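You operate a simulated robot arm through the tools that you are given. There is no shell and no other tool. Be economical: measure what you need, move in short steps, check, and stop when the job is done.

The job below is to be done with a simulated robot arm. You get a single attempt, and the scene is never put back.

JOB
Take the felt pad and put it on the card. Then take the black round brush from the top of the plywood bench and put it on the top of the low cupboard. Then count the heel pads on the top of the plywood bench, then put as many of the heel caps from the top of the plywood bench on the mesh under the pegs. Then take the white cone from the packing table and put it on the bay d shelf. Then put the bottle labelled "DYE" from the top of the plywood bench on the top of the low cupboard. Then open the left dust drawer. Do these in the order given. Set down upright: felt pad, cone, bottle.

It is judged by the outcome, as a careful person would: the job done as asked, and still so three seconds after it is handed in. It fails if anything else is knocked over, pushed out of place, dropped, spilled or broken. A push-on lid holds only when it is set on centred and level and pressed home; a screw cap is set on level and turned clockwise until tight.

ROBOT AND FRAMES
A 6-joint arm with a two-finger gripper on a trunk, on a base that drives. Base frame: it is fixed to the floor where the robot stands at the start and does not move with it; the origin is under the middle of the robot, x ahead of it, y to its left, z up; the surface under the hand at the start is at about z = 0.86. Units: m, degrees, N and s.
Its first joint turns from -166.0 to 166.0 degrees. Places, roughly: bay D shelf [-2.4, -1.1, 1.1]; black bottle, white bottle [0.5, 0, 1]; card [0.75, 2.75, 0.75]; cone [-1, -1, 1]; felt pad (6x4x4 cm) [0.7, 0, 0.9]; heel cap (3x3x3 cm) [0.6, 0.2, 0.9]; heel pad [0.75, -0.25, 0.75]; left dust drawer [-2, 4.5, 0.6]; mesh under the pegs (15x79 cm) [0.9, 1.82, 0.9]; round brush [0.75, 0, 1]; top of the low cupboard [-2.1, 1.5, 0.4]. Payload 2.45 kg.
The TCP is the grasp point between the finger pads, 0.02 m short of the fingertips. In the tool frame z runs along the fingers and y along their closing line. The gripper opens to 0.14 m. The gripper's body begins 0.168 m behind the TCP.
Orientation is that of the tool frame in the base frame, as a unit quaternion [x, y, z, w]. With the fingers straight down and closing along the base's y, the tool's x points along the base's -x, its y along +y and its z along -z.

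CONTROLS
- The arm moves only by the tool drive_tool. Its argument "increments" is one flat list of numbers, 7 for each row, row after row: the shift along the tool's x, y, z in units of 20 mm (1.0 is 20 mm), then the turn, a rotation vector about the tool's x, y, z in units of 8 degrees (1.0 is 8 degrees), then the closure, from 0 (fully open) to 1 (shut). In form: [tx, ty, tz, rx, ry, rz, claw, tx, ty, tz, rx, ry, rz, claw, ...]. A call has 1 to 10 rows; each row shifts and turns the commanded pose from where the row before left it, along the tool's axes as they then stand. A call with a number of a shift or a turn outside -1 to 1 is refused whole. A row lasts 0.2 s, in which the tool goes at most 0.05 m and 8.6 degrees; a call with a longer step from one row to the next is refused whole, and so is a gripper value outside its range. Where a pose cannot be reached the arm comes as near as it can. A force on the tool above 40 N (or 10 N above the force at the start of the call, whichever is more), or a blocked arm, ends the call early, and 0.2 s more pass. The fingers move at their own pace (about 0.045 m/s each) and stop on an object; they squeeze with about 40 N. The grip force told is the motor's: it shows also when the fingers shut on nothing. Time passes only in rows, and 0.2 s behind the last, so rows that do not move let the fingers close. The reply holds the time, the measured pose of the TCP, the force on the tool along the base axes, the opening and the grip force, in the units named above and with some noise, with the torque about the TCP (base axes, N m) and any sound that the robot's microphone picked up, and new pictures: "views" is both (left out), scene, wrist or none.
- Cameras (640 x 400 px; columns grow to the right, rows downward): "scene" is now at [-0.1452, 0.0927, 1.1512]; the picture's right is [-0.88, -0.48, 0.00], its down [-0.12, 0.23, -0.97] and it looks along [0.46, -0.85, -0.26] (base axes); focal length 214 px, centre (320, 200). "wrist" rides on the gripper at [0.078, 0.011, -0.209] in the tool frame; the picture's right is [-0.14, 0.99, 0.00], its down [-0.92, -0.13, -0.37] and it looks along [-0.37, -0.05, 0.93] (tool axes); focal length 280 px, centre (320, 200). There is no depth. A picture from a camera that has moved, and an enlarged one, comes with that camera's place and axes in the base frame and with its lens.
- drive_base(legs): drives the robot by 1 to 6 legs, each [ahead, left, turn to the left] in m, m and degrees, along the robot's own axes; the way and the turn of a leg run together, so that a leg with both is an arc; at most 1.5 m and 180 degrees a leg. The arm and the cameras ride along, it lands a little off, and it stops where it bumps. It gives what a move gives, and a new picture of the scene camera.
- turn_head(pan, tilt): turns the head with the scene camera to pan (to the left, within 143 degrees either way) and tilt (down, from -29 to 69), counted from straight ahead of the robot. It gives what a move gives, and a new picture of the scene camera.
- inspect(camera, box): a new picture of the part [left, top, right, bottom] of that camera's present view, enlarged. The clock stands still meanwhile.
- close_job(): hands the job in; it is judged then, once.

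Work in short steps. Places have to be worked out from the pictures, the camera data and where the tool is seen: move nearer, look again, correct. Check each grasp and each placing, and mend what went wrong. You have 196 turns and 260 pictures in all, those below and enlarged ones among them. Open the gripper and draw the arm clear of the work before you hand the job in, unless the task says otherwise.

The tools are called after "Request:" as a command line: name --argument value ..., lists and objects as JSON in quotes. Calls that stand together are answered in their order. drive_tool: Moves the arm, as the interface text tells. Its arguments: {"type":"object","properties":{"increments":{"type":"array","items":{"type":"number"}},"views":{"type":"string","enum":["both","scene","wrist","none"]}},"required":["increments"]} The other tools are called the same way: drive_base (legs) drives the base; turn_head (pan, tilt) turns the head that bears the scene camera; inspect (camera, box) takes an enlarged picture of a part of a camera's view; close_job () hands the job in.

At the start:

```text
time_s: 0.0
tcp_pos: [0.5448, -0.2853, 1.1383]
ee_rot: [0.001, 1.0, 0.0, 0.001]
wrist_force: [-0.4, 0.5, 0.4]
ft_torque: [0.0, 0.01, 0.01]
opening: 0.14
grip_force: 0.1
robot x, y, heading: [0.0017, 0.0004, 0.0]
head pan, tilt: [-61.5, 15.1]
```

scene: 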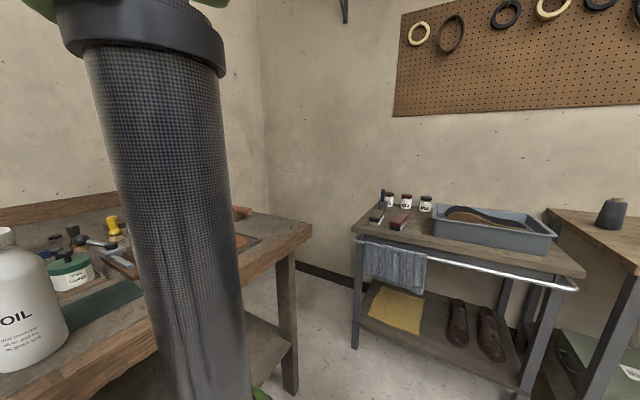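
wrist: 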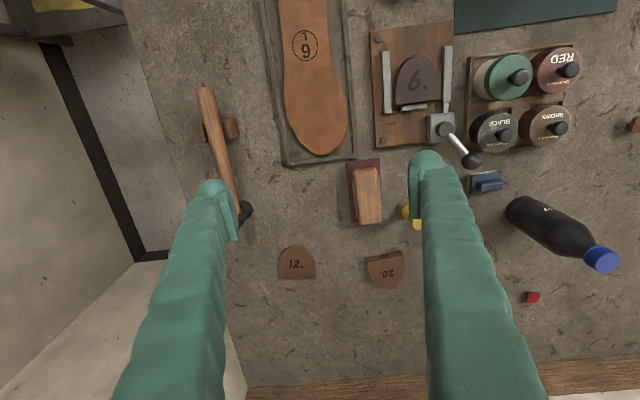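

I start by turning the head to see the plywood bench from the front.

Request:
turn_head --pan 0 --tilt 35

Request:
turn_head --pan 60 --tilt 20

Request:
turn_head --pan 130 --tilt 15

Request:
turn_head --pan -130 --tilt 15

```text
time_s: 1.3
tcp_pos: [0.5439, -0.2845, 1.1396]
ee_rot: [0.0, 1.0, 0.0, 0.001]
wrist_force: [-0.1, -0.3, 0.5]
ft_torque: [-0.01, 0.01, 0.01]
opening: 0.1402
grip_force: 0.0
robot x, y, heading: [0.0004, 0.0007, -0.1]
head pan, tilt: [0.0, 35.0]
camera scene: at [-0.1017, 0.1747, 1.1194], right [0.0, -1.0, 0.0], down [-0.57, 0.0, -0.82], along [0.82, 0.0, -0.57], focal length 214 px, centre (320, 200)
```

scene: 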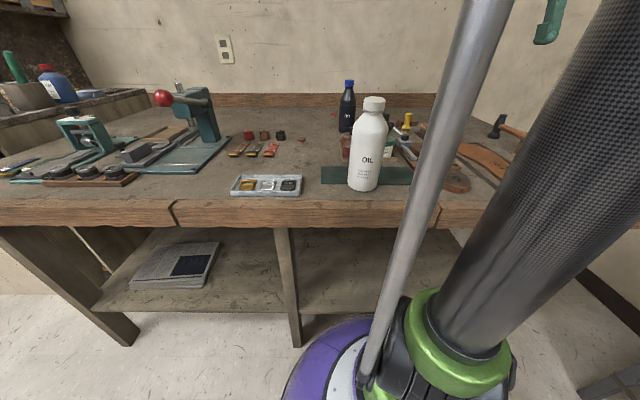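

```text
time_s: 2.6
tcp_pos: [0.5445, -0.2849, 1.1379]
ee_rot: [0.0, 1.0, 0.0, 0.0]
wrist_force: [-0.1, 0.3, 1.1]
ft_torque: [-0.02, -0.01, -0.01]
opening: 0.1403
grip_force: 0.0
robot x, y, heading: [0.0008, -0.0014, 0.1]
head pan, tilt: [60.0, 20.0]
camera scene: at [-0.1432, 0.2554, 1.1432], right [0.87, -0.5, 0.0], down [-0.17, -0.3, -0.94], along [0.47, 0.81, -0.34], focal length 214 px, centre (320, 200)
```

scene: 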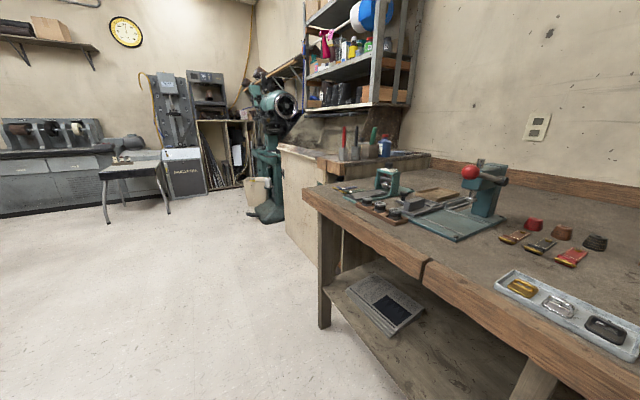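

```text
time_s: 4.0
tcp_pos: [0.5445, -0.2843, 1.139]
ee_rot: [0.0, 1.0, 0.0, 0.001]
wrist_force: [0.1, 0.7, 0.4]
ft_torque: [0.06, 0.0, 0.0]
opening: 0.1398
grip_force: 0.0
robot x, y, heading: [-0.0, -0.0001, -0.2]
head pan, tilt: [130.0, 15.0]
camera scene: at [-0.2498, 0.2464, 1.1514], right [0.77, 0.64, 0.0], down [0.17, -0.2, -0.97], along [-0.62, 0.74, -0.26], focal length 214 px, centre (320, 200)
```

scene: 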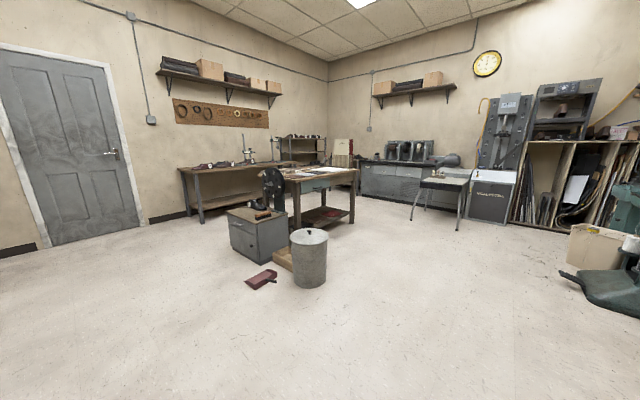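

```text
time_s: 7.7
tcp_pos: [0.5438, -0.2849, 1.1393]
ee_rot: [0.0, 1.0, 0.0, 0.002]
wrist_force: [-0.3, -0.6, 0.0]
ft_torque: [0.0, 0.02, -0.02]
opening: 0.1401
grip_force: 0.0
robot x, y, heading: [0.0021, 0.0008, -0.1]
head pan, tilt: [-130.0, 15.0]
camera scene: at [-0.2498, 0.1032, 1.1514], right [-0.77, 0.64, 0.0], down [0.17, 0.2, -0.97], along [-0.62, -0.74, -0.26], focal length 214 px, centre (320, 200)
```

scene: 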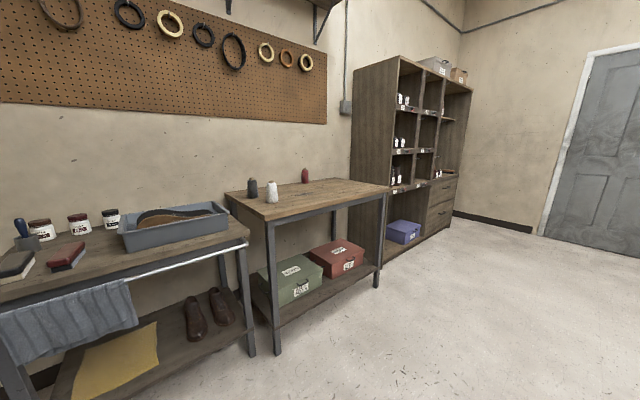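

Overview of the room is clear. Now I look closer at the bench top through the wrist camera.

Request:
inspect --camera "wrist" --box '[180, 0, 640, 400]'

Request:
turn_head --pan 5 --tilt 30

Request:
inspect --camera "scene" --box '[200, 60, 520, 260]'

```text
1.00 times, centred on (410, 200) of wrist (not enlarged: the box is as wide or as high as the picture)
camera zoom: at [0.4667, -0.2726, 1.3478], right [0.14, 0.99, 0.0], down [0.92, -0.13, 0.37], along [0.37, -0.05, -0.93], focal length 280 px, centre (230, 200)
```

zoom: 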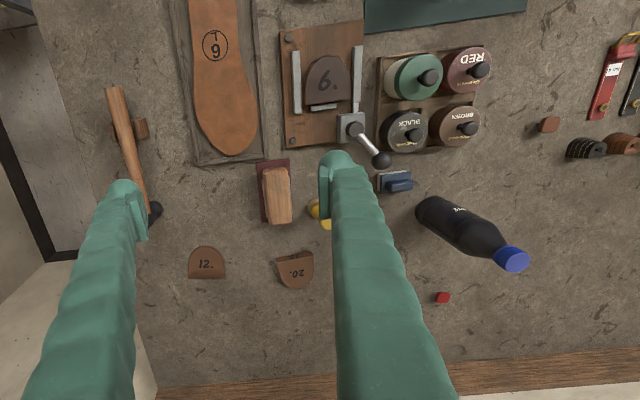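

```text
time_s: 9.8
tcp_pos: [0.5448, -0.2849, 1.14]
ee_rot: [0.0, 1.0, 0.0, 0.0]
wrist_force: [-0.5, 0.7, -0.2]
ft_torque: [0.01, 0.02, 0.0]
opening: 0.1402
grip_force: 0.0
robot x, y, heading: [0.0021, 0.0, 0.1]
head pan, tilt: [5.0, 30.0]
camera scene: at [-0.0997, 0.1826, 1.1271], right [0.09, -1.0, 0.0], down [-0.5, -0.04, -0.87], along [0.86, 0.08, -0.5], focal length 214 px, centre (320, 200)
```

scene: 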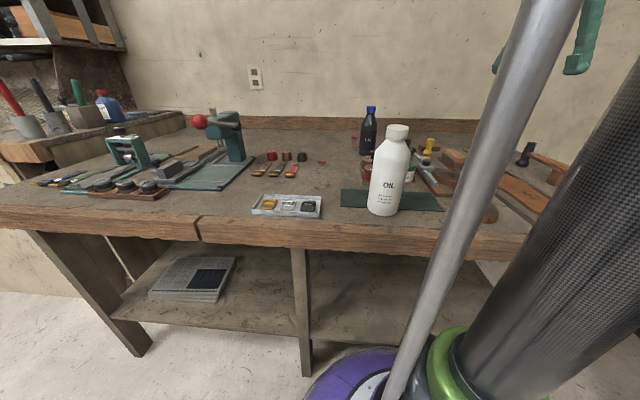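

```text
2.00 times, centred on (360, 160) of scene
camera zoom: at [-0.0997, 0.1826, 1.1271], right [0.09, -1.0, 0.0], down [-0.5, -0.04, -0.87], along [0.86, 0.08, -0.5], focal length 429 px, centre (240, 280)
```

zoom: 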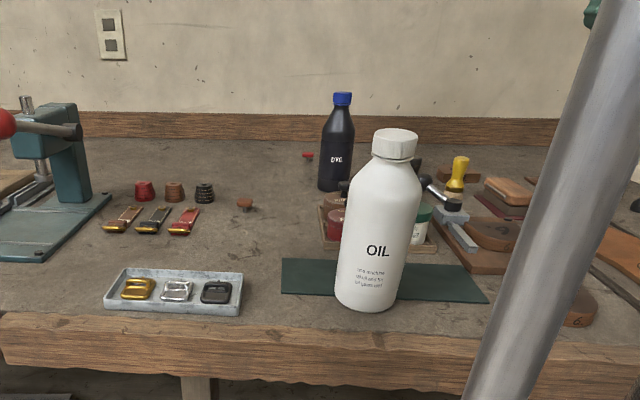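

I'll raise the hand and move it left along the bench to see the items from above without finger occlusion.

Request:
drive_tool --increments '[0, 0, -1, 0, 0, 0, 0, 0, 0, -1, 0, 0, 0, 0, 0, 0, -1, 0, 0, 0, 0, 0, 0, -1, 0, 0, 0, 0, 0, 1, 0, 0, 0, 0, 0, 0, 1, 0, 0, 0, 0, 0, 0, 1, 0, 0, 0, 0, 0, 0, 1, 0, 0, 0, 0, 0, 0, 1, 0, 0, 0, 0, 0, 0, 1, 0, 0, 0, 0, 0]' --views "wrist"

Request:
drive_tool --increments '[0, 1, 0, 0, 0, 0, 0, 0, 1, 0, 0, 0, 0, 0, 0, 1, 0, 0, 0, 0, 0, 0, 1, 0, 0, 0, 0, 0, 0, 1, 0, 0, 0, 0, 0, 0, 1, 0, 0, 0, 0, 0, 0, 1, 0, 0, 0, 0, 0, 0, 1, 0, 0, 0, 0, 0, 0, 1, 0, 0, 0, 0, 0, 0, 1, 0, 0, 0, 0, 0]' --views "wrist"

```text
time_s: 12.0
tcp_pos: [0.5435, -0.1645, 1.2192]
ee_rot: [0.0, 1.0, -0.001, 0.001]
wrist_force: [-0.3, 0.0, 0.2]
ft_torque: [0.01, 0.03, -0.03]
opening: 0.1401
grip_force: 0.0
robot x, y, heading: [0.0006, 0.0015, 0.1]
head pan, tilt: [5.0, 30.0]
camera wrist: at [0.4664, -0.1525, 1.4277], right [0.14, 0.99, 0.0], down [0.92, -0.13, 0.37], along [0.37, -0.05, -0.93], focal length 280 px, centre (320, 200)
```

wrist: 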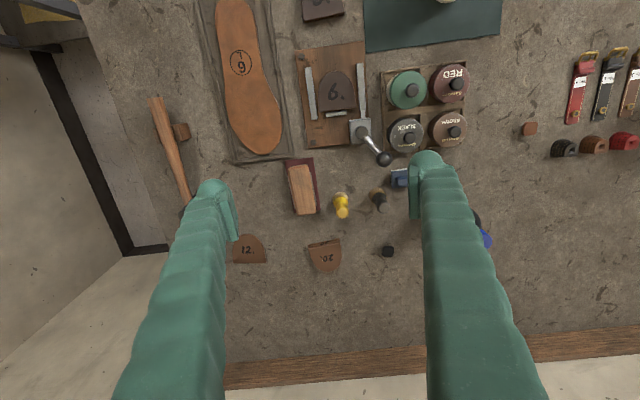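

```text
time_s: 14.2
tcp_pos: [0.5439, 0.035, 1.2186]
ee_rot: [0.0, 1.0, 0.0, 0.001]
wrist_force: [0.0, 0.4, -0.8]
ft_torque: [-0.04, 0.0, 0.01]
opening: 0.14
grip_force: 0.1
robot x, y, heading: [0.0036, 0.0004, -0.3]
head pan, tilt: [5.0, 30.0]
camera wrist: at [0.4665, 0.0479, 1.4276], right [0.14, 0.99, 0.0], down [0.92, -0.13, 0.37], along [0.37, -0.05, -0.93], focal length 280 px, centre (320, 200)
```

wrist: 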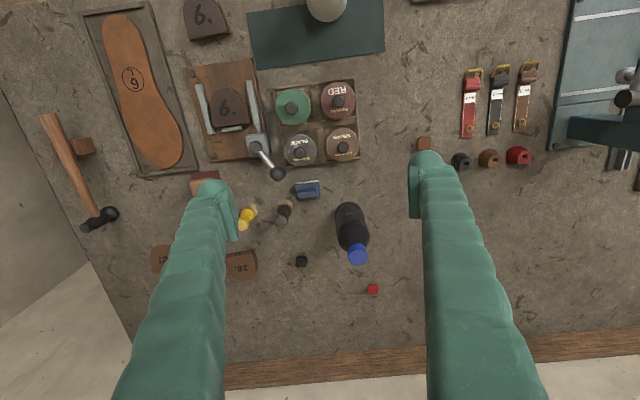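

Let me enlarge the key areas.

Request:
inspect --camera "wrist" --box '[230, 140, 390, 300]'

Request:
inspect --camera "wrist" --box '[140, 0, 340, 125]'

Request:
inspect --camera "wrist" --box '[400, 40, 600, 180]'

```text
2.50 times, centred on (310, 220) of wrist
camera zoom: at [0.4665, 0.0479, 1.4276], right [0.14, 0.99, 0.0], down [0.92, -0.13, 0.37], along [0.37, -0.05, -0.93], focal length 701 px, centre (345, 150)
```

zoom: 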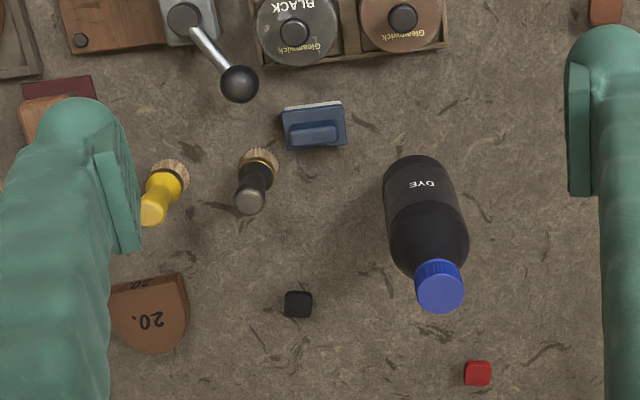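

```text
3.20 times, centred on (240, 62) of wrist
camera zoom: at [0.4665, 0.0479, 1.4276], right [0.14, 0.99, 0.0], down [0.92, -0.13, 0.37], along [0.37, -0.05, -0.93], focal length 897 px, centre (576, 640)
```

zoom: 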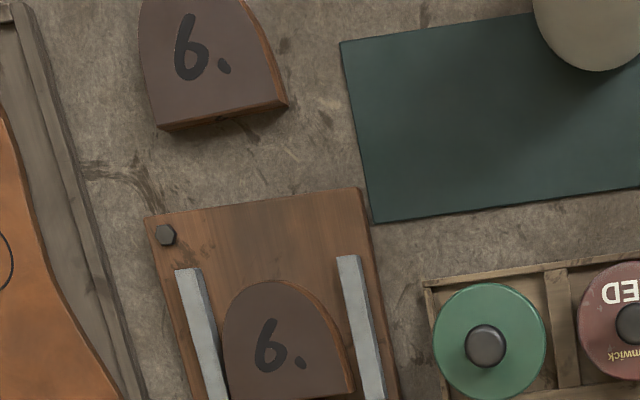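

```text
2.86 times, centred on (500, 110) of wrist
camera zoom: at [0.4665, 0.0479, 1.4276], right [0.14, 0.99, 0.0], down [0.92, -0.13, 0.37], along [0.37, -0.05, -0.93], focal length 801 px, centre (-194, 457)
```

zoom: 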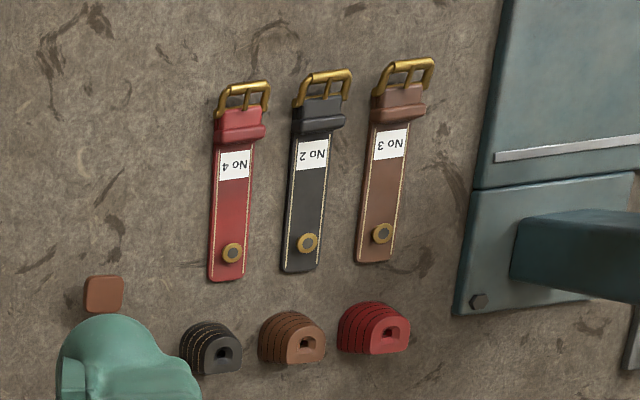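

The blue item looks like the felt pad, and small cubes look like heel caps. I scan further left.

Request:
drive_tool --increments '[0, 1, 0, 0, 0, 0, 0, 0, 1, 0, 0, 0, 0, 0, 0, 1, 0, 0, 0, 0, 0, 0, 1, 0, 0, 0, 0, 0, 0, 1, 0, 0, 0, 0, 0, 0, 1, 0, 0, 0, 0, 0, 0, 1, 0, 0, 0, 0, 0, 0, 1, 0, 0, 0, 0, 0, 0, 1, 0, 0, 0, 0, 0, 0, 1, 0, 0, 0, 0, 0]' --views "wrist"

Request:
drive_tool --increments '[0, 1, 0, 0, 0, 0, 0, 0, 1, 0, 0, 0, 0, 0, 0, 1, 0, 0, 0, 0, 0, 0, 1, 0, 0, 0, 0, 0, 0, 1, 0, 0, 0, 0, 0, 0, 1, 0, 0, 0, 0, 0, 0, 1, 0, 0, 0, 0, 0, 0, 1, 0, 0, 0, 0, 0, 0, 1, 0, 0, 0, 0, 0, 0, 1, 0, 0, 0, 0, 0]' --views "both"

```text
time_s: 16.4
tcp_pos: [0.5442, 0.2365, 1.2189]
ee_rot: [0.0, 1.0, -0.001, 0.001]
wrist_force: [-0.2, -0.4, 0.0]
ft_torque: [0.03, 0.0, 0.0]
opening: 0.14
grip_force: 0.1
robot x, y, heading: [-0.0006, -0.0016, -0.3]
head pan, tilt: [5.0, 30.0]
camera wrist: at [0.4666, 0.2478, 1.4276], right [0.14, 0.99, 0.0], down [0.92, -0.13, 0.37], along [0.37, -0.05, -0.93], focal length 280 px, centre (320, 200)
```

wrist: 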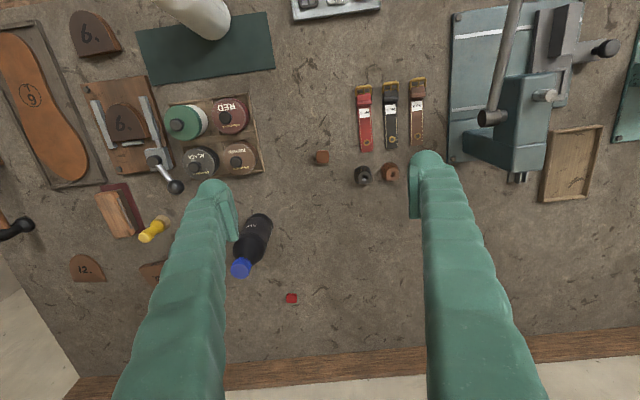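

```text
time_s: 18.6
tcp_pos: [0.5433, 0.4345, 1.2188]
ee_rot: [0.0, 1.0, -0.001, 0.001]
wrist_force: [-0.5, 0.3, -0.4]
ft_torque: [0.04, 0.0, 0.03]
opening: 0.1401
grip_force: 0.1
robot x, y, heading: [0.0007, 0.0013, 0.1]
head pan, tilt: [5.0, 30.0]
camera scene: at [-0.0997, 0.1827, 1.1271], right [0.09, -1.0, 0.0], down [-0.5, -0.04, -0.87], along [0.86, 0.08, -0.5], focal length 214 px, centre (320, 200)
camera wrist: at [0.4658, 0.4478, 1.4272], right [0.14, 0.99, 0.0], down [0.92, -0.13, 0.37], along [0.37, -0.05, -0.93], focal length 280 px, centre (320, 200)
```

scene: 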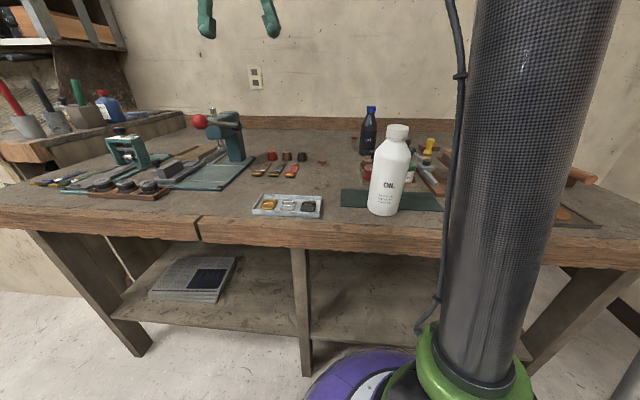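
wrist: 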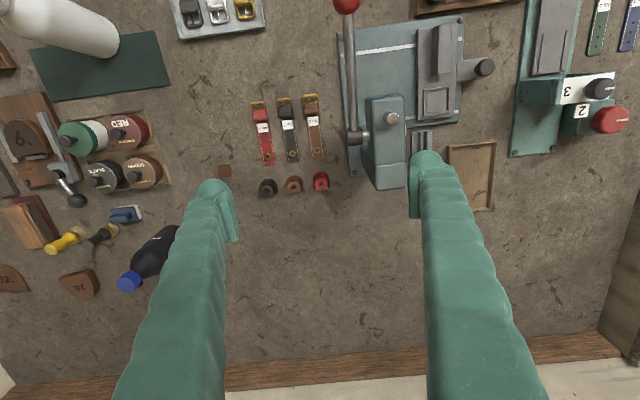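

I need a close look at the small squares vs. the stacks. I move to above them and lower.

Request:
drive_tool --increments '[0, -1, 1, 0, 0, 0, 0, 0, -1, 1, 0, 0, 0, 0, 0, -1, 1, 0, 0, 0, 0, 0, -1, 1, 0, 0, 0, 0, 0, -1, 1, 0, 0, 0, 0, 0, -1, 1, 0, 0, 0, 0, 0, 0, 1, 0, 0, 0, 0]' --views "wrist"

Request:
inspect --camera "wrist" --box '[220, 60, 460, 210]'

Request:
inspect --camera "scene" --box '[240, 130, 380, 220]'

```text
time_s: 20.2
tcp_pos: [0.5439, 0.3161, 1.0795]
ee_rot: [0.0, 1.0, -0.001, 0.002]
wrist_force: [0.2, -0.8, 0.1]
ft_torque: [-0.04, 0.0, 0.0]
opening: 0.1399
grip_force: 0.1
robot x, y, heading: [-0.0001, -0.0015, 0.2]
head pan, tilt: [5.0, 30.0]
camera wrist: at [0.466, 0.3267, 1.2873], right [0.14, 0.99, 0.0], down [0.92, -0.13, 0.37], along [0.37, -0.05, -0.93], focal length 280 px, centre (320, 200)
```

wrist: 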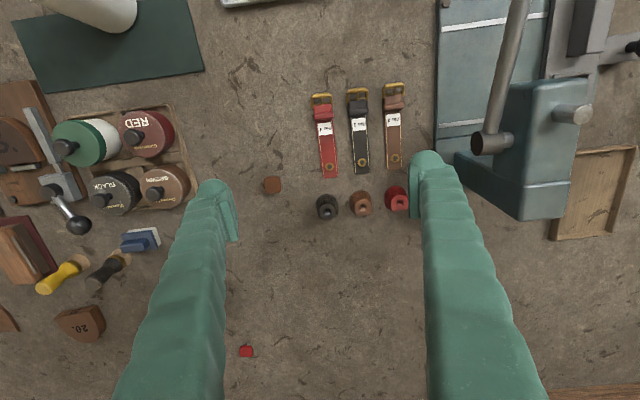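

```text
2.67 times, centred on (340, 135) of wrist
camera zoom: at [0.466, 0.3267, 1.2873], right [0.14, 0.99, 0.0], down [0.92, -0.13, 0.37], along [0.37, -0.05, -0.93], focal length 748 px, centre (267, 373)
```

zoom: 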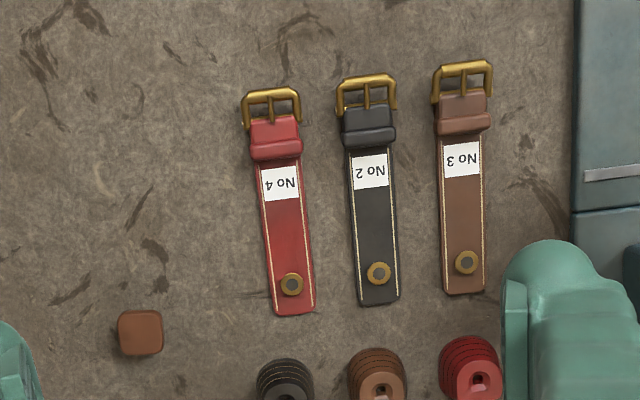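

```text
4.44 times, centred on (310, 175) of scene
camera zoom: at [-0.0997, 0.1828, 1.1271], right [0.09, -1.0, 0.0], down [-0.5, -0.04, -0.87], along [0.86, 0.08, -0.5], focal length 953 px, centre (364, 311)
```

zoom: 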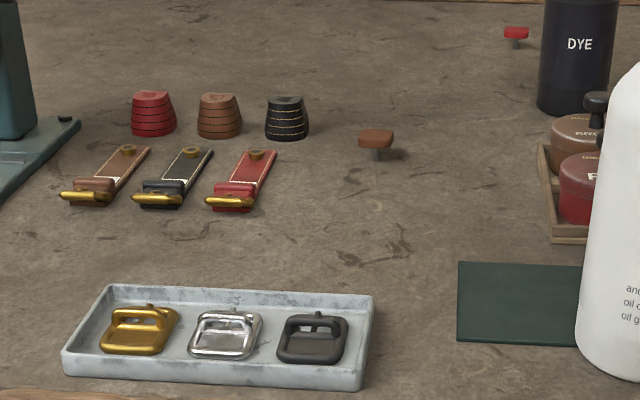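

Heel caps are the mushroom-like pieces (brown, red, black so far). I look at the left end of the bench for more.

Request:
drive_tool --increments '[0, 0, -1, 0, 0, 0, 0, 0, 0, -1, 0, 0, 0, 0, 0, 0, -1, 0, 0, 0, 0, 0, 0, -1, 0, 0, 0, 0, 0, 0, -1, 0, 0, 0, 0, 0, 0, -1, 0, 0, 0, 0, 0, 0, -1, 0, 0, 0, 0, 0, 0, -1, 0, 0, 0, 0, 0, 1, -1, 0, 0, 0, 0, 0, 1, -1, 0, 0, 0, 0]' --views "none"

Request:
drive_tool --increments '[0, 1, 0, 0, 0, 0, 0, 0, 1, 0, 0, 0, 0, 0, 0, 1, 0, 0, 0, 0, 0, 0, 1, 0, 0, 0, 0, 0, 0, 1, 0, 0, 0, 0, 0, 0, 1, 0, 0, 0, 0, 0, 0, 1, 0, 0, 0, 0, 0, 0, 1, 0, 0, 0, 0, 0, 0, 1, 0, 0, 0, 0, 0, 0, 1, 0, 0, 0, 0, 0]' --views "none"

Request:
drive_tool --increments '[0, 1, 0, 0, 0, 0, 0, 0, 1, 0, 0, 0, 0, 0, 0, 1, 0, 0, 0, 0, 0, 0, 1, 0, 0, 0, 0, 0, 0, 1, 0, 0, 0, 0, 0, 0, 1, 0, 0, 0, 0, 0]' --views "wrist"

```text
time_s: 22.4
tcp_pos: [0.5433, 0.3559, 1.2801]
ee_rot: [0.0, 1.0, 0.0, 0.001]
wrist_force: [-1.2, 0.2, 0.2]
ft_torque: [0.04, -0.03, -0.01]
opening: 0.1399
grip_force: 0.0
robot x, y, heading: [0.0006, -0.0005, -0.1]
head pan, tilt: [5.0, 30.0]
```

```text
time_s: 24.6
tcp_pos: [0.5432, 0.5555, 1.2784]
ee_rot: [0.001, 1.0, 0.0, 0.001]
wrist_force: [-0.3, 0.9, 0.4]
ft_torque: [0.07, -0.04, 0.02]
opening: 0.14
grip_force: 0.1
robot x, y, heading: [-0.001, 0.0018, -0.1]
head pan, tilt: [5.0, 30.0]
```

```text
time_s: 26.0
tcp_pos: [0.5307, 0.6293, 1.2525]
ee_rot: [0.0, 1.0, -0.001, 0.002]
wrist_force: [-0.2, 0.4, -0.4]
ft_torque: [-0.03, 0.03, -0.05]
opening: 0.1397
grip_force: 0.1
out of reach, approached as far as the arm can: row 2, 3, 4, 5, 6
robot x, y, heading: [0.0007, -0.0007, 0.1]
head pan, tilt: [5.0, 30.0]
camera wrist: at [0.4526, 0.6419, 1.4612], right [0.14, 0.99, 0.0], down [0.92, -0.13, 0.37], along [0.37, -0.05, -0.93], focal length 280 px, centre (320, 200)
```

wrist: 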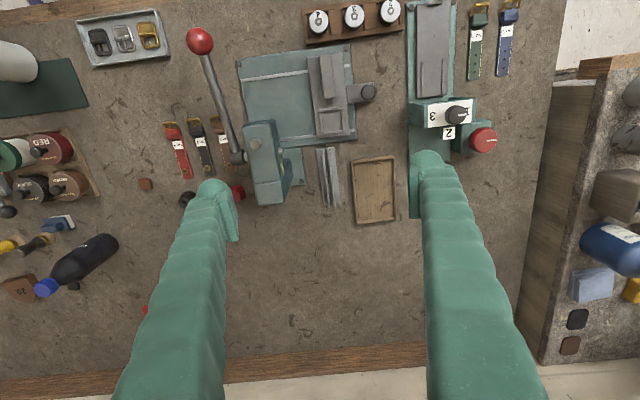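

No further caps on the left. Now back to the right end to look carefully at the heel pads.

Request:
turn_head --pan 45 --tilt 25

Request:
inspect --camera "scene" --box '[200, 60, 520, 260]'

Request:
drive_tool --increments '[0, -1, 0, 0, 0, 0, 0, 0, -1, 0, 0, 0, 0, 0, 0, -1, 0, 0, 0, 0, 0, 0, -1, 0, 0, 0, 0, 0, 0, -1, 0, 0, 0, 0, 0, 0, -1, 0, 0, 0, 0, 0, 0, -1, 0, 0, 0, 0, 0, 0, -1, 0, 0, 0, 0, 0, 0, -1, 0, 0, 0, 0, 0, 0, -1, 0, 0, 0, 0, 0]' --views "none"

Request:
drive_tool --increments '[0, -1, 0, 0, 0, 0, 0, 0, -1, 0, 0, 0, 0, 0, 0, -1, 0, 0, 0, 0, 0, 0, -1, 0, 0, 0, 0, 0, 0, -1, 0, 0, 0, 0, 0, 0, -1, 0, 0, 0, 0, 0, 0, -1, 0, 0, 0, 0, 0, 0, -1, 0, 0, 0, 0, 0, 0, -1, 0, 0, 0, 0, 0, 0, -1, 0, 0, 0, 0, 0]' --views "none"

Request:
drive_tool --increments '[1, -1, 0, 0, 0, 0, 0, 1, -1, 0, 0, 0, 0, 0, 1, -1, 0, 0, 0, 0, 0, 1, -1, 0, 0, 0, 0, 0, 1, -1, 0, 0, 0, 0, 0, 1, -1, 0, 0, 0, 0, 0, 1, -1, 0, 0, 0, 0, 0, 1, -1, 0, 0, 0, 0, 0, 1, -1, 0, 0, 0, 0, 0, 1, -1, 0, 0, 0, 0, 0]' --views "wrist"

```text
time_s: 27.1
tcp_pos: [0.5293, 0.6294, 1.2531]
ee_rot: [0.0, 1.0, 0.0, 0.001]
wrist_force: [0.3, 1.0, -0.2]
ft_torque: [0.0, 0.01, -0.02]
opening: 0.1401
grip_force: 0.1
robot x, y, heading: [-0.0035, -0.0048, 0.0]
head pan, tilt: [45.0, 25.0]
camera scene: at [-0.1245, 0.2402, 1.1351], right [0.71, -0.71, 0.0], down [-0.3, -0.3, -0.91], along [0.64, 0.64, -0.42], focal length 214 px, centre (320, 200)
```

scene: 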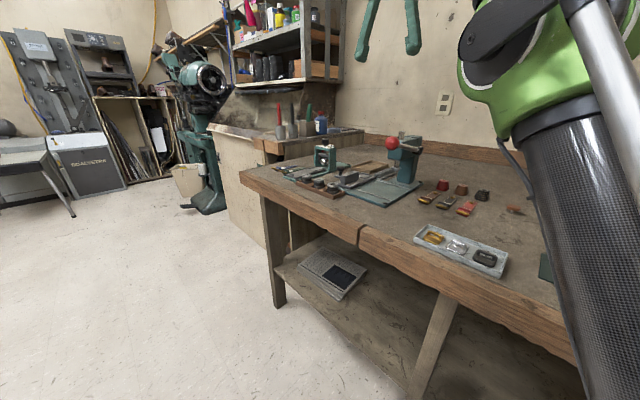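

```text
2.00 times, centred on (360, 160) of scene
camera zoom: at [-0.1245, 0.2402, 1.1351], right [0.71, -0.71, 0.0], down [-0.3, -0.3, -0.91], along [0.64, 0.64, -0.42], focal length 429 px, centre (240, 280)
```

zoom: 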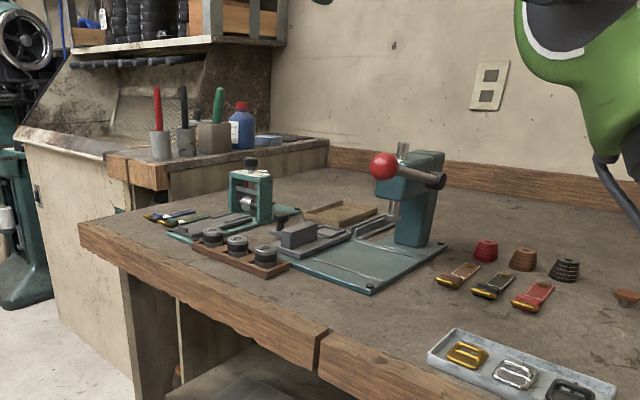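

```text
time_s: 29.3
tcp_pos: [0.5296, 0.4296, 1.253]
ee_rot: [0.001, 1.0, 0.0, 0.001]
wrist_force: [1.0, 0.7, 0.7]
ft_torque: [-0.03, 0.07, -0.03]
opening: 0.1402
grip_force: 0.0
robot x, y, heading: [0.0009, -0.0021, -0.2]
head pan, tilt: [45.0, 25.0]
```

```text
time_s: 31.5
tcp_pos: [0.5304, 0.2299, 1.2538]
ee_rot: [0.001, 1.0, 0.0, 0.001]
wrist_force: [0.2, 0.1, -0.4]
ft_torque: [0.0, 0.02, -0.05]
opening: 0.1401
grip_force: 0.0
robot x, y, heading: [-0.0016, -0.0002, -0.2]
head pan, tilt: [45.0, 25.0]
```

```text
time_s: 33.7
tcp_pos: [0.3305, 0.0296, 1.2532]
ee_rot: [0.0, 1.0, 0.0, 0.0]
wrist_force: [0.2, -0.7, 0.5]
ft_torque: [0.0, 0.04, 0.0]
opening: 0.1398
grip_force: 0.1
robot x, y, heading: [0.0025, -0.0016, 0.2]
head pan, tilt: [45.0, 25.0]
camera wrist: at [0.253, 0.0408, 1.4619], right [0.14, 0.99, 0.0], down [0.92, -0.13, 0.37], along [0.37, -0.05, -0.93], focal length 280 px, centre (320, 200)
```

wrist: 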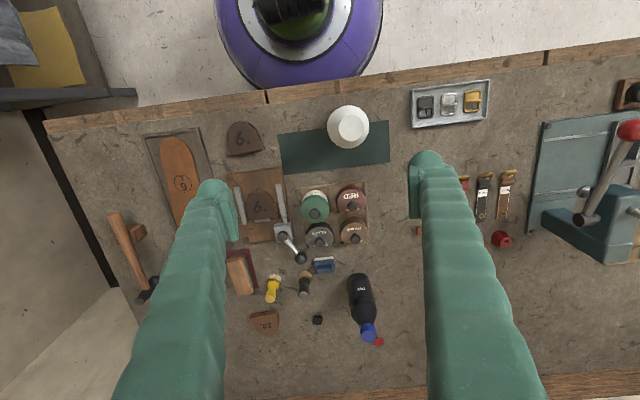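

Move right and down for a close look at all D-shaped pieces.

Request:
drive_tool --increments '[0, -1, 0, 0, 0, 0, 0, 0, -1, 0, 0, 0, 0, 0, 0, -1, 0, 0, 0, 0, 0, 0, -1, 0, 0, 0, 0, 0, 0, -1, 0, 0, 0, 0, 0, 0, -1, 0, 0, 0, 0, 0, 0, -1, 0, 0, 0, 0, 0, 0, -1, 0, 0, 0, 0, 0, 0, -1, 0, 0, 0, 0, 0, 0, -1, 0, 0, 0, 0, 0]' --views "none"

Request:
drive_tool --increments '[0, -1, 1, 0, 0, 0, 0, 0, -1, 1, 0, 0, 0, 0, 0, -1, 1, 0, 0, 0, 0, 0, -1, 1, 0, 0, 0, 0, 0, 0, 1, 0, 0, 0, 0, 0, 0, 1, 0, 0, 0, 0]' --views "wrist"

Request:
inspect --camera "wrist" --box '[220, 60, 440, 200]'

Request:
inspect --camera "wrist" --box '[230, 200, 430, 330]'

```text
time_s: 35.9
tcp_pos: [0.329, -0.1703, 1.2528]
ee_rot: [0.0, 1.0, 0.001, 0.002]
wrist_force: [0.3, -1.0, -0.6]
ft_torque: [-0.04, -0.03, -0.01]
opening: 0.1402
grip_force: 0.1
robot x, y, heading: [0.0008, -0.0001, 0.1]
head pan, tilt: [45.0, 25.0]
```

```text
time_s: 37.3
tcp_pos: [0.3336, -0.2521, 1.1333]
ee_rot: [0.0, 1.0, 0.001, 0.001]
wrist_force: [1.5, 0.2, -0.4]
ft_torque: [0.01, 0.0, 0.03]
opening: 0.14
grip_force: 0.0
robot x, y, heading: [0.0004, -0.0009, -0.0]
head pan, tilt: [45.0, 25.0]
camera wrist: at [0.2557, -0.2409, 1.3426], right [0.14, 0.99, 0.0], down [0.92, -0.13, 0.37], along [0.37, -0.05, -0.93], focal length 280 px, centre (320, 200)
```

wrist: 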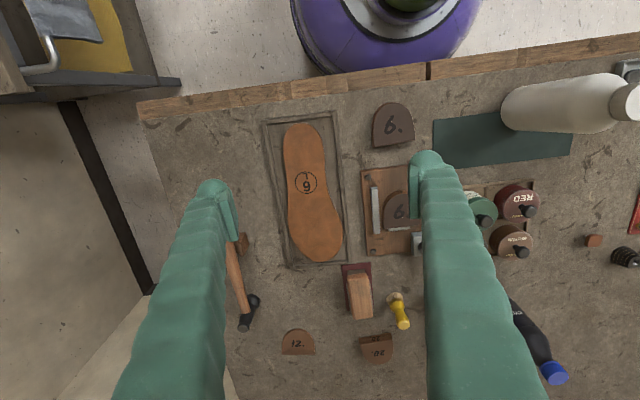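

```text
2.86 times, centred on (330, 130) of wrist
camera zoom: at [0.2557, -0.2409, 1.3426], right [0.14, 0.99, 0.0], down [0.92, -0.13, 0.37], along [0.37, -0.05, -0.93], focal length 801 px, centre (291, 400)
```

zoom: 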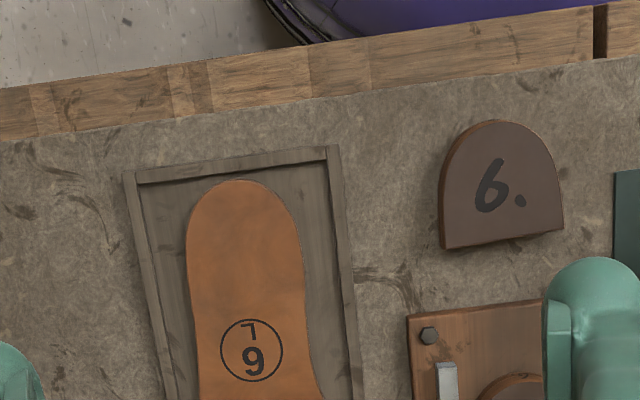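

```text
3.08 times, centred on (330, 265) of wrist
camera zoom: at [0.2557, -0.2409, 1.3426], right [0.14, 0.99, 0.0], down [0.92, -0.13, 0.37], along [0.37, -0.05, -0.93], focal length 863 px, centre (289, 0)
```

zoom: 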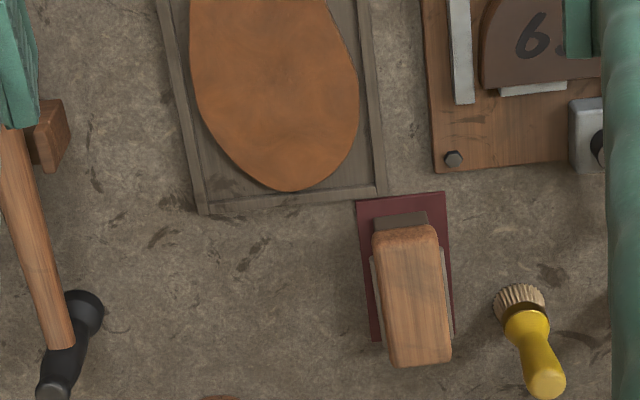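

Closer look at the "12." and "20." pieces and the jig.

Request:
drive_tool --increments '[-1, 0, 0, 0, 0, 0, 0, -1, 0, 0, 0, 0, 0, 0, -1, 0, 0, 0, 0, 0, 0, -1, 0, 0, 0, 0, 0, 0, -1, 0, 0, 0, 0, 0, 0, -1, 0, 0, 0, 0, 0, 0, -1, 0, 0, 0, 0, 0, 0, -1, 0.5, 0, 0, 0, 0, 0, -1, 1, 0, 0, 0, 0, 0, -1, 1, 0, 0, 0, 0, 0]' --views "wrist"

Request:
inspect --camera "wrist" --box '[230, 200, 430, 320]'

Request:
inspect --camera "wrist" --box '[260, 0, 460, 140]'

Request:
turn_head --pan -10 --tilt 25

Request:
inspect --camera "scene" --box '[300, 100, 560, 260]'

```text
time_s: 39.5
tcp_pos: [0.5312, -0.2003, 1.1335]
ee_rot: [-0.001, 1.0, 0.0, 0.001]
wrist_force: [-0.3, -0.2, 0.6]
ft_torque: [-0.02, -0.05, 0.03]
opening: 0.14
grip_force: 0.1
robot x, y, heading: [-0.0022, -0.004, -0.1]
head pan, tilt: [45.0, 25.0]
camera wrist: at [0.4534, -0.1892, 1.3423], right [0.14, 0.99, 0.0], down [0.92, -0.13, 0.37], along [0.37, -0.05, -0.93], focal length 280 px, centre (320, 200)
```

wrist: 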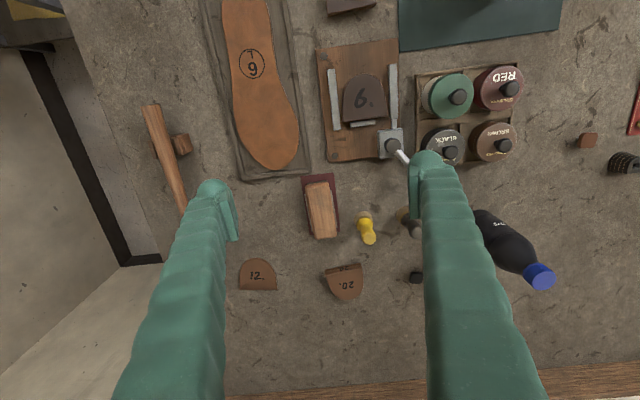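

```text
3.20 times, centred on (330, 260) of wrist
camera zoom: at [0.4534, -0.1892, 1.3423], right [0.14, 0.99, 0.0], down [0.92, -0.13, 0.37], along [0.37, -0.05, -0.93], focal length 897 px, centre (288, 8)
```

zoom: 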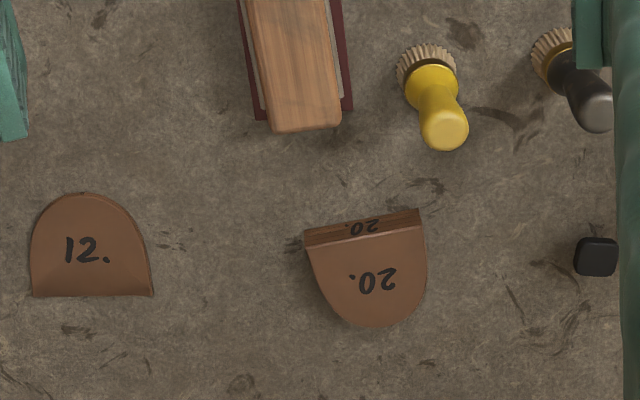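

```text
2.86 times, centred on (360, 70) of wrist
camera zoom: at [0.4534, -0.1892, 1.3423], right [0.14, 0.99, 0.0], down [0.92, -0.13, 0.37], along [0.37, -0.05, -0.93], focal length 801 px, centre (206, 571)
```

zoom: 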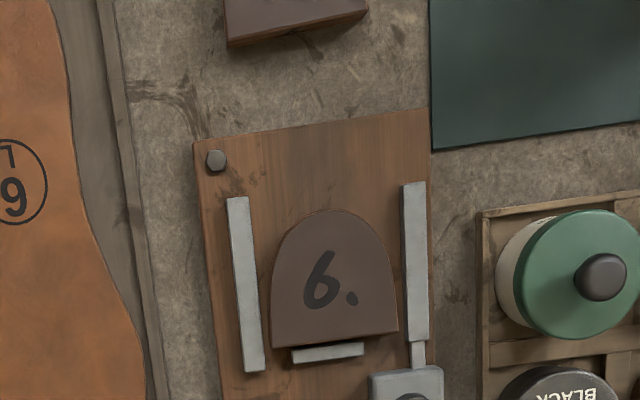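

```text
time_s: 40.7
tcp_pos: [0.5305, -0.201, 1.1339]
ee_rot: [0.0, 1.0, 0.0, 0.002]
wrist_force: [-1.2, -0.6, 0.0]
ft_torque: [0.03, 0.01, 0.03]
opening: 0.1399
grip_force: 0.1
robot x, y, heading: [-0.0003, -0.0046, 0.3]
head pan, tilt: [-10.0, 25.0]
camera scene: at [-0.099, 0.1589, 1.1351], right [-0.17, -0.98, 0.0], down [-0.42, 0.07, -0.91], along [0.89, -0.16, -0.42], focal length 214 px, centre (320, 200)
```

scene: 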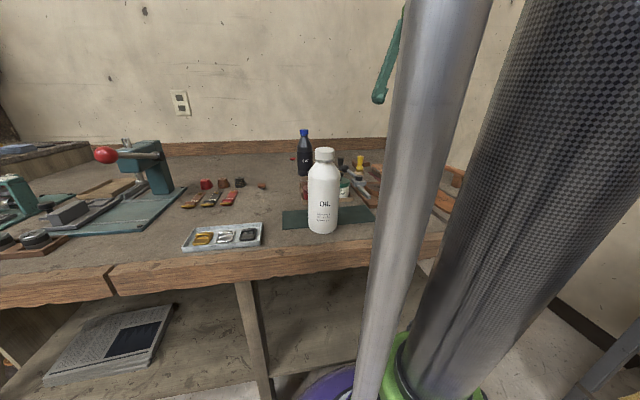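

```text
2.46 times, centred on (430, 180) of scene
camera zoom: at [-0.099, 0.1589, 1.1351], right [-0.17, -0.98, 0.0], down [-0.42, 0.07, -0.91], along [0.89, -0.16, -0.42], focal length 528 px, centre (49, 249)
```

zoom: 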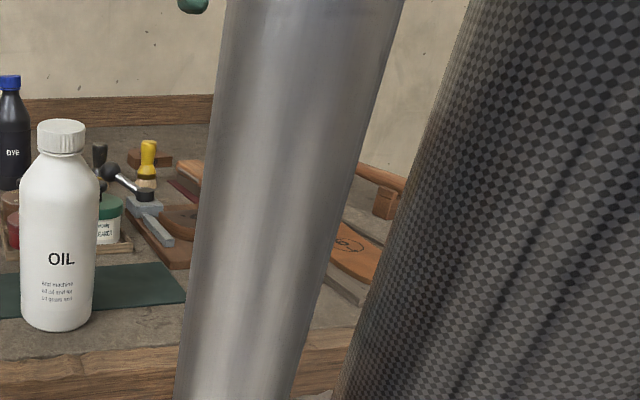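

Two "12."/"20." leather pads are one kind and two dark "6." pieces another; I'll settle that count later. First the felt pad (blue): I move above it at safe height with the fingers partly closed.

Request:
drive_tool --increments '[-0.62, 0.97, 0, 0, 0, 0, 0.36, -0.62, 0.97, 0, 0, 0, 0, 0.36, -0.62, 0.97, 0, 0, 0, 0, 0.36, -0.62, 0.97, 0, 0, 0, 0, 0.36, -0.62, 0.97, 0, 0, 0, 0, 0.36, -0.62, 0.97, 0, 0, 0, 0, 0.36, -0.62, 0.97, 0, 0, 0, 0, 0.36, -0.62, 0.97, 0, 0, 0, 0, 0.36, -0.62, 0.97, 0, 0, 0, 0, 0.36, -0.62, 0.97, 0, 0, 0, 0, 0.36]' --views "wrist"

Request:
inspect --camera "wrist" --box '[240, 80, 440, 240]'

```text
time_s: 42.9
tcp_pos: [0.6537, -0.0067, 1.1343]
ee_rot: [-0.001, 1.0, 0.001, 0.0]
wrist_force: [-0.2, -0.6, 0.4]
ft_torque: [0.01, -0.05, 0.0]
opening: 0.0896
grip_force: 0.2
robot x, y, heading: [0.0036, -0.0011, -0.3]
head pan, tilt: [-10.0, 25.0]
camera wrist: at [0.5765, 0.0053, 1.3424], right [0.14, 0.99, 0.0], down [0.92, -0.13, 0.37], along [0.37, -0.05, -0.93], focal length 280 px, centre (320, 200)
```

wrist: 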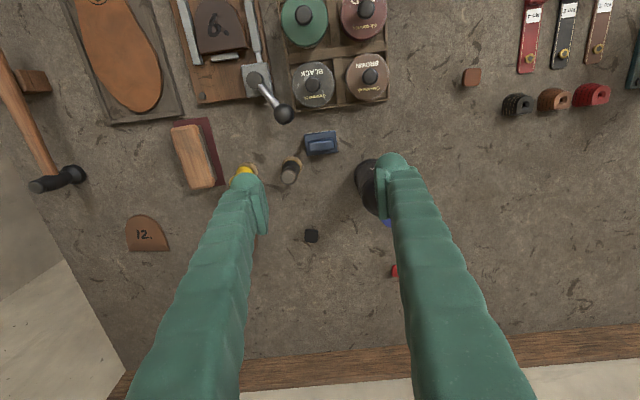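

```text
2.50 times, centred on (340, 160) of wrist
camera zoom: at [0.5765, 0.0053, 1.3424], right [0.14, 0.99, 0.0], down [0.92, -0.13, 0.37], along [0.37, -0.05, -0.93], focal length 701 px, centre (270, 300)
```

zoom: 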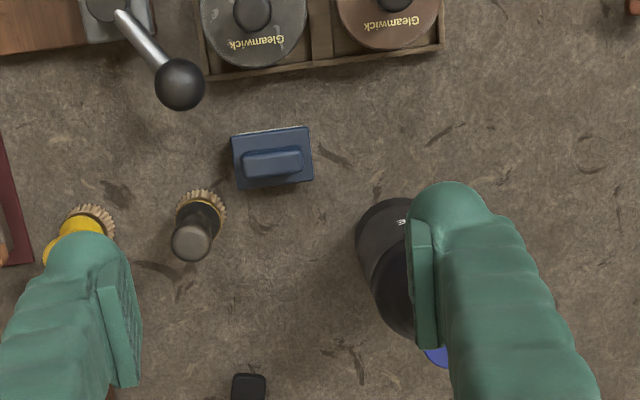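

The tool sits straight above the felt pad, whose long axis is along y. I'll shift a bit toward the robot to keep clear of the brush and go down partway.

Request:
drive_tool --increments '[0.35, 0.1, 1, 0, 0, 0, 0.43, 0, 0, 1, 0, 0, 0, 0.43, 0, 0, 1, 0, 0, 0, 0.43, 0, 0, 1, 0, 0, 0, 0.43, 0, 0, 1, 0, 0, 0, 0.43, 0, 0, 1, 0, 0, 0, 0.43, 0, 0, 1, 0, 0, 0, 0.43, 0, 0, 1, 0, 0, 0, 0.43]' --views "wrist"

```text
time_s: 44.7
tcp_pos: [0.6488, -0.0042, 0.9719]
ee_rot: [0.0, 1.0, 0.0, 0.001]
wrist_force: [-0.6, -0.2, -0.4]
ft_torque: [-0.01, -0.01, -0.03]
opening: 0.0798
grip_force: 0.0
robot x, y, heading: [-0.0025, -0.0046, 0.1]
head pan, tilt: [-10.0, 25.0]
camera wrist: at [0.5712, 0.0074, 1.1818], right [0.14, 0.99, 0.0], down [0.92, -0.13, 0.37], along [0.37, -0.05, -0.93], focal length 280 px, centre (320, 200)
```

wrist: 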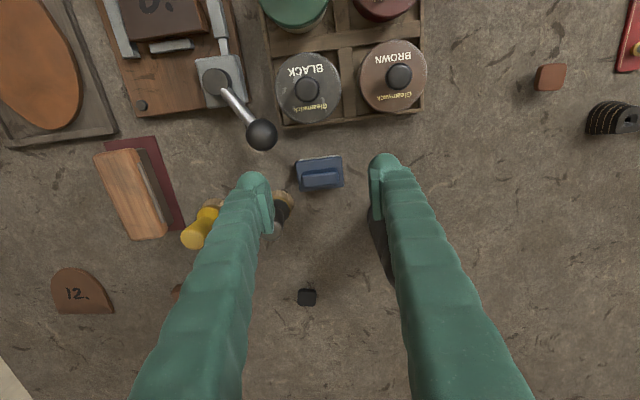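

Pad is centred between the fingers. Going down to z≈0.888 and closing.

Request:
drive_tool --increments '[0.15, 0, 1, 0, 0, 0, 0.43, 0, 0, 1, 0, 0, 0, 0.43, 0, 0, 1, 0, 0, 0, 0.43, 0, 0, 1, 0, 0, 0, 0.43, 0, 0, 0.2, 0, 0, 0, 0.43]' --views "wrist"

```text
time_s: 45.9
tcp_pos: [0.6462, -0.0042, 0.8883]
ee_rot: [0.0, 1.0, 0.0, 0.001]
wrist_force: [0.3, 0.5, 0.2]
ft_torque: [0.01, 0.01, -0.02]
opening: 0.0798
grip_force: 0.0
robot x, y, heading: [0.0038, -0.0035, -0.0]
head pan, tilt: [-10.0, 25.0]
camera wrist: at [0.5677, 0.0071, 1.0979], right [0.14, 0.99, 0.0], down [0.92, -0.13, 0.37], along [0.37, -0.05, -0.93], focal length 280 px, centre (320, 200)
```

wrist: 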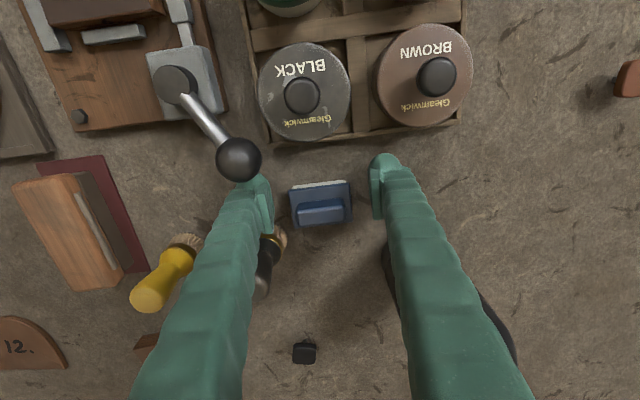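

Aligned. Closing on the pad.

Request:
drive_tool --increments '[0, 0, 0, 0, 0, 0, 1, 0, 0, 0, 0, 0, 0, 1, 0, 0, 0, 0, 0, 0, 1, 0, 0, 0, 0, 0, 0, 1]' --views "wrist"

```text
time_s: 46.9
tcp_pos: [0.6446, -0.0042, 0.8898]
ee_rot: [0.0, 1.0, 0.001, 0.001]
wrist_force: [0.2, -0.2, 0.0]
ft_torque: [0.03, 0.0, 0.05]
opening: 0.05
grip_force: 39.1
robot x, y, heading: [0.0003, -0.0016, 0.0]
head pan, tilt: [-10.0, 25.0]
camera wrist: at [0.5678, 0.0072, 1.0981], right [0.14, 0.99, 0.0], down [0.92, -0.13, 0.37], along [0.37, -0.05, -0.93], focal length 280 px, centre (320, 200)
```

wrist: 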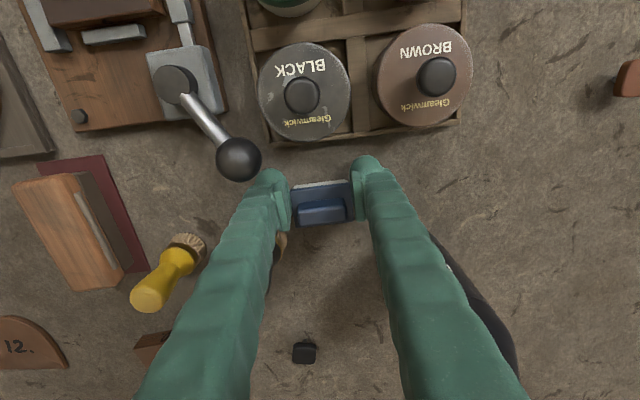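

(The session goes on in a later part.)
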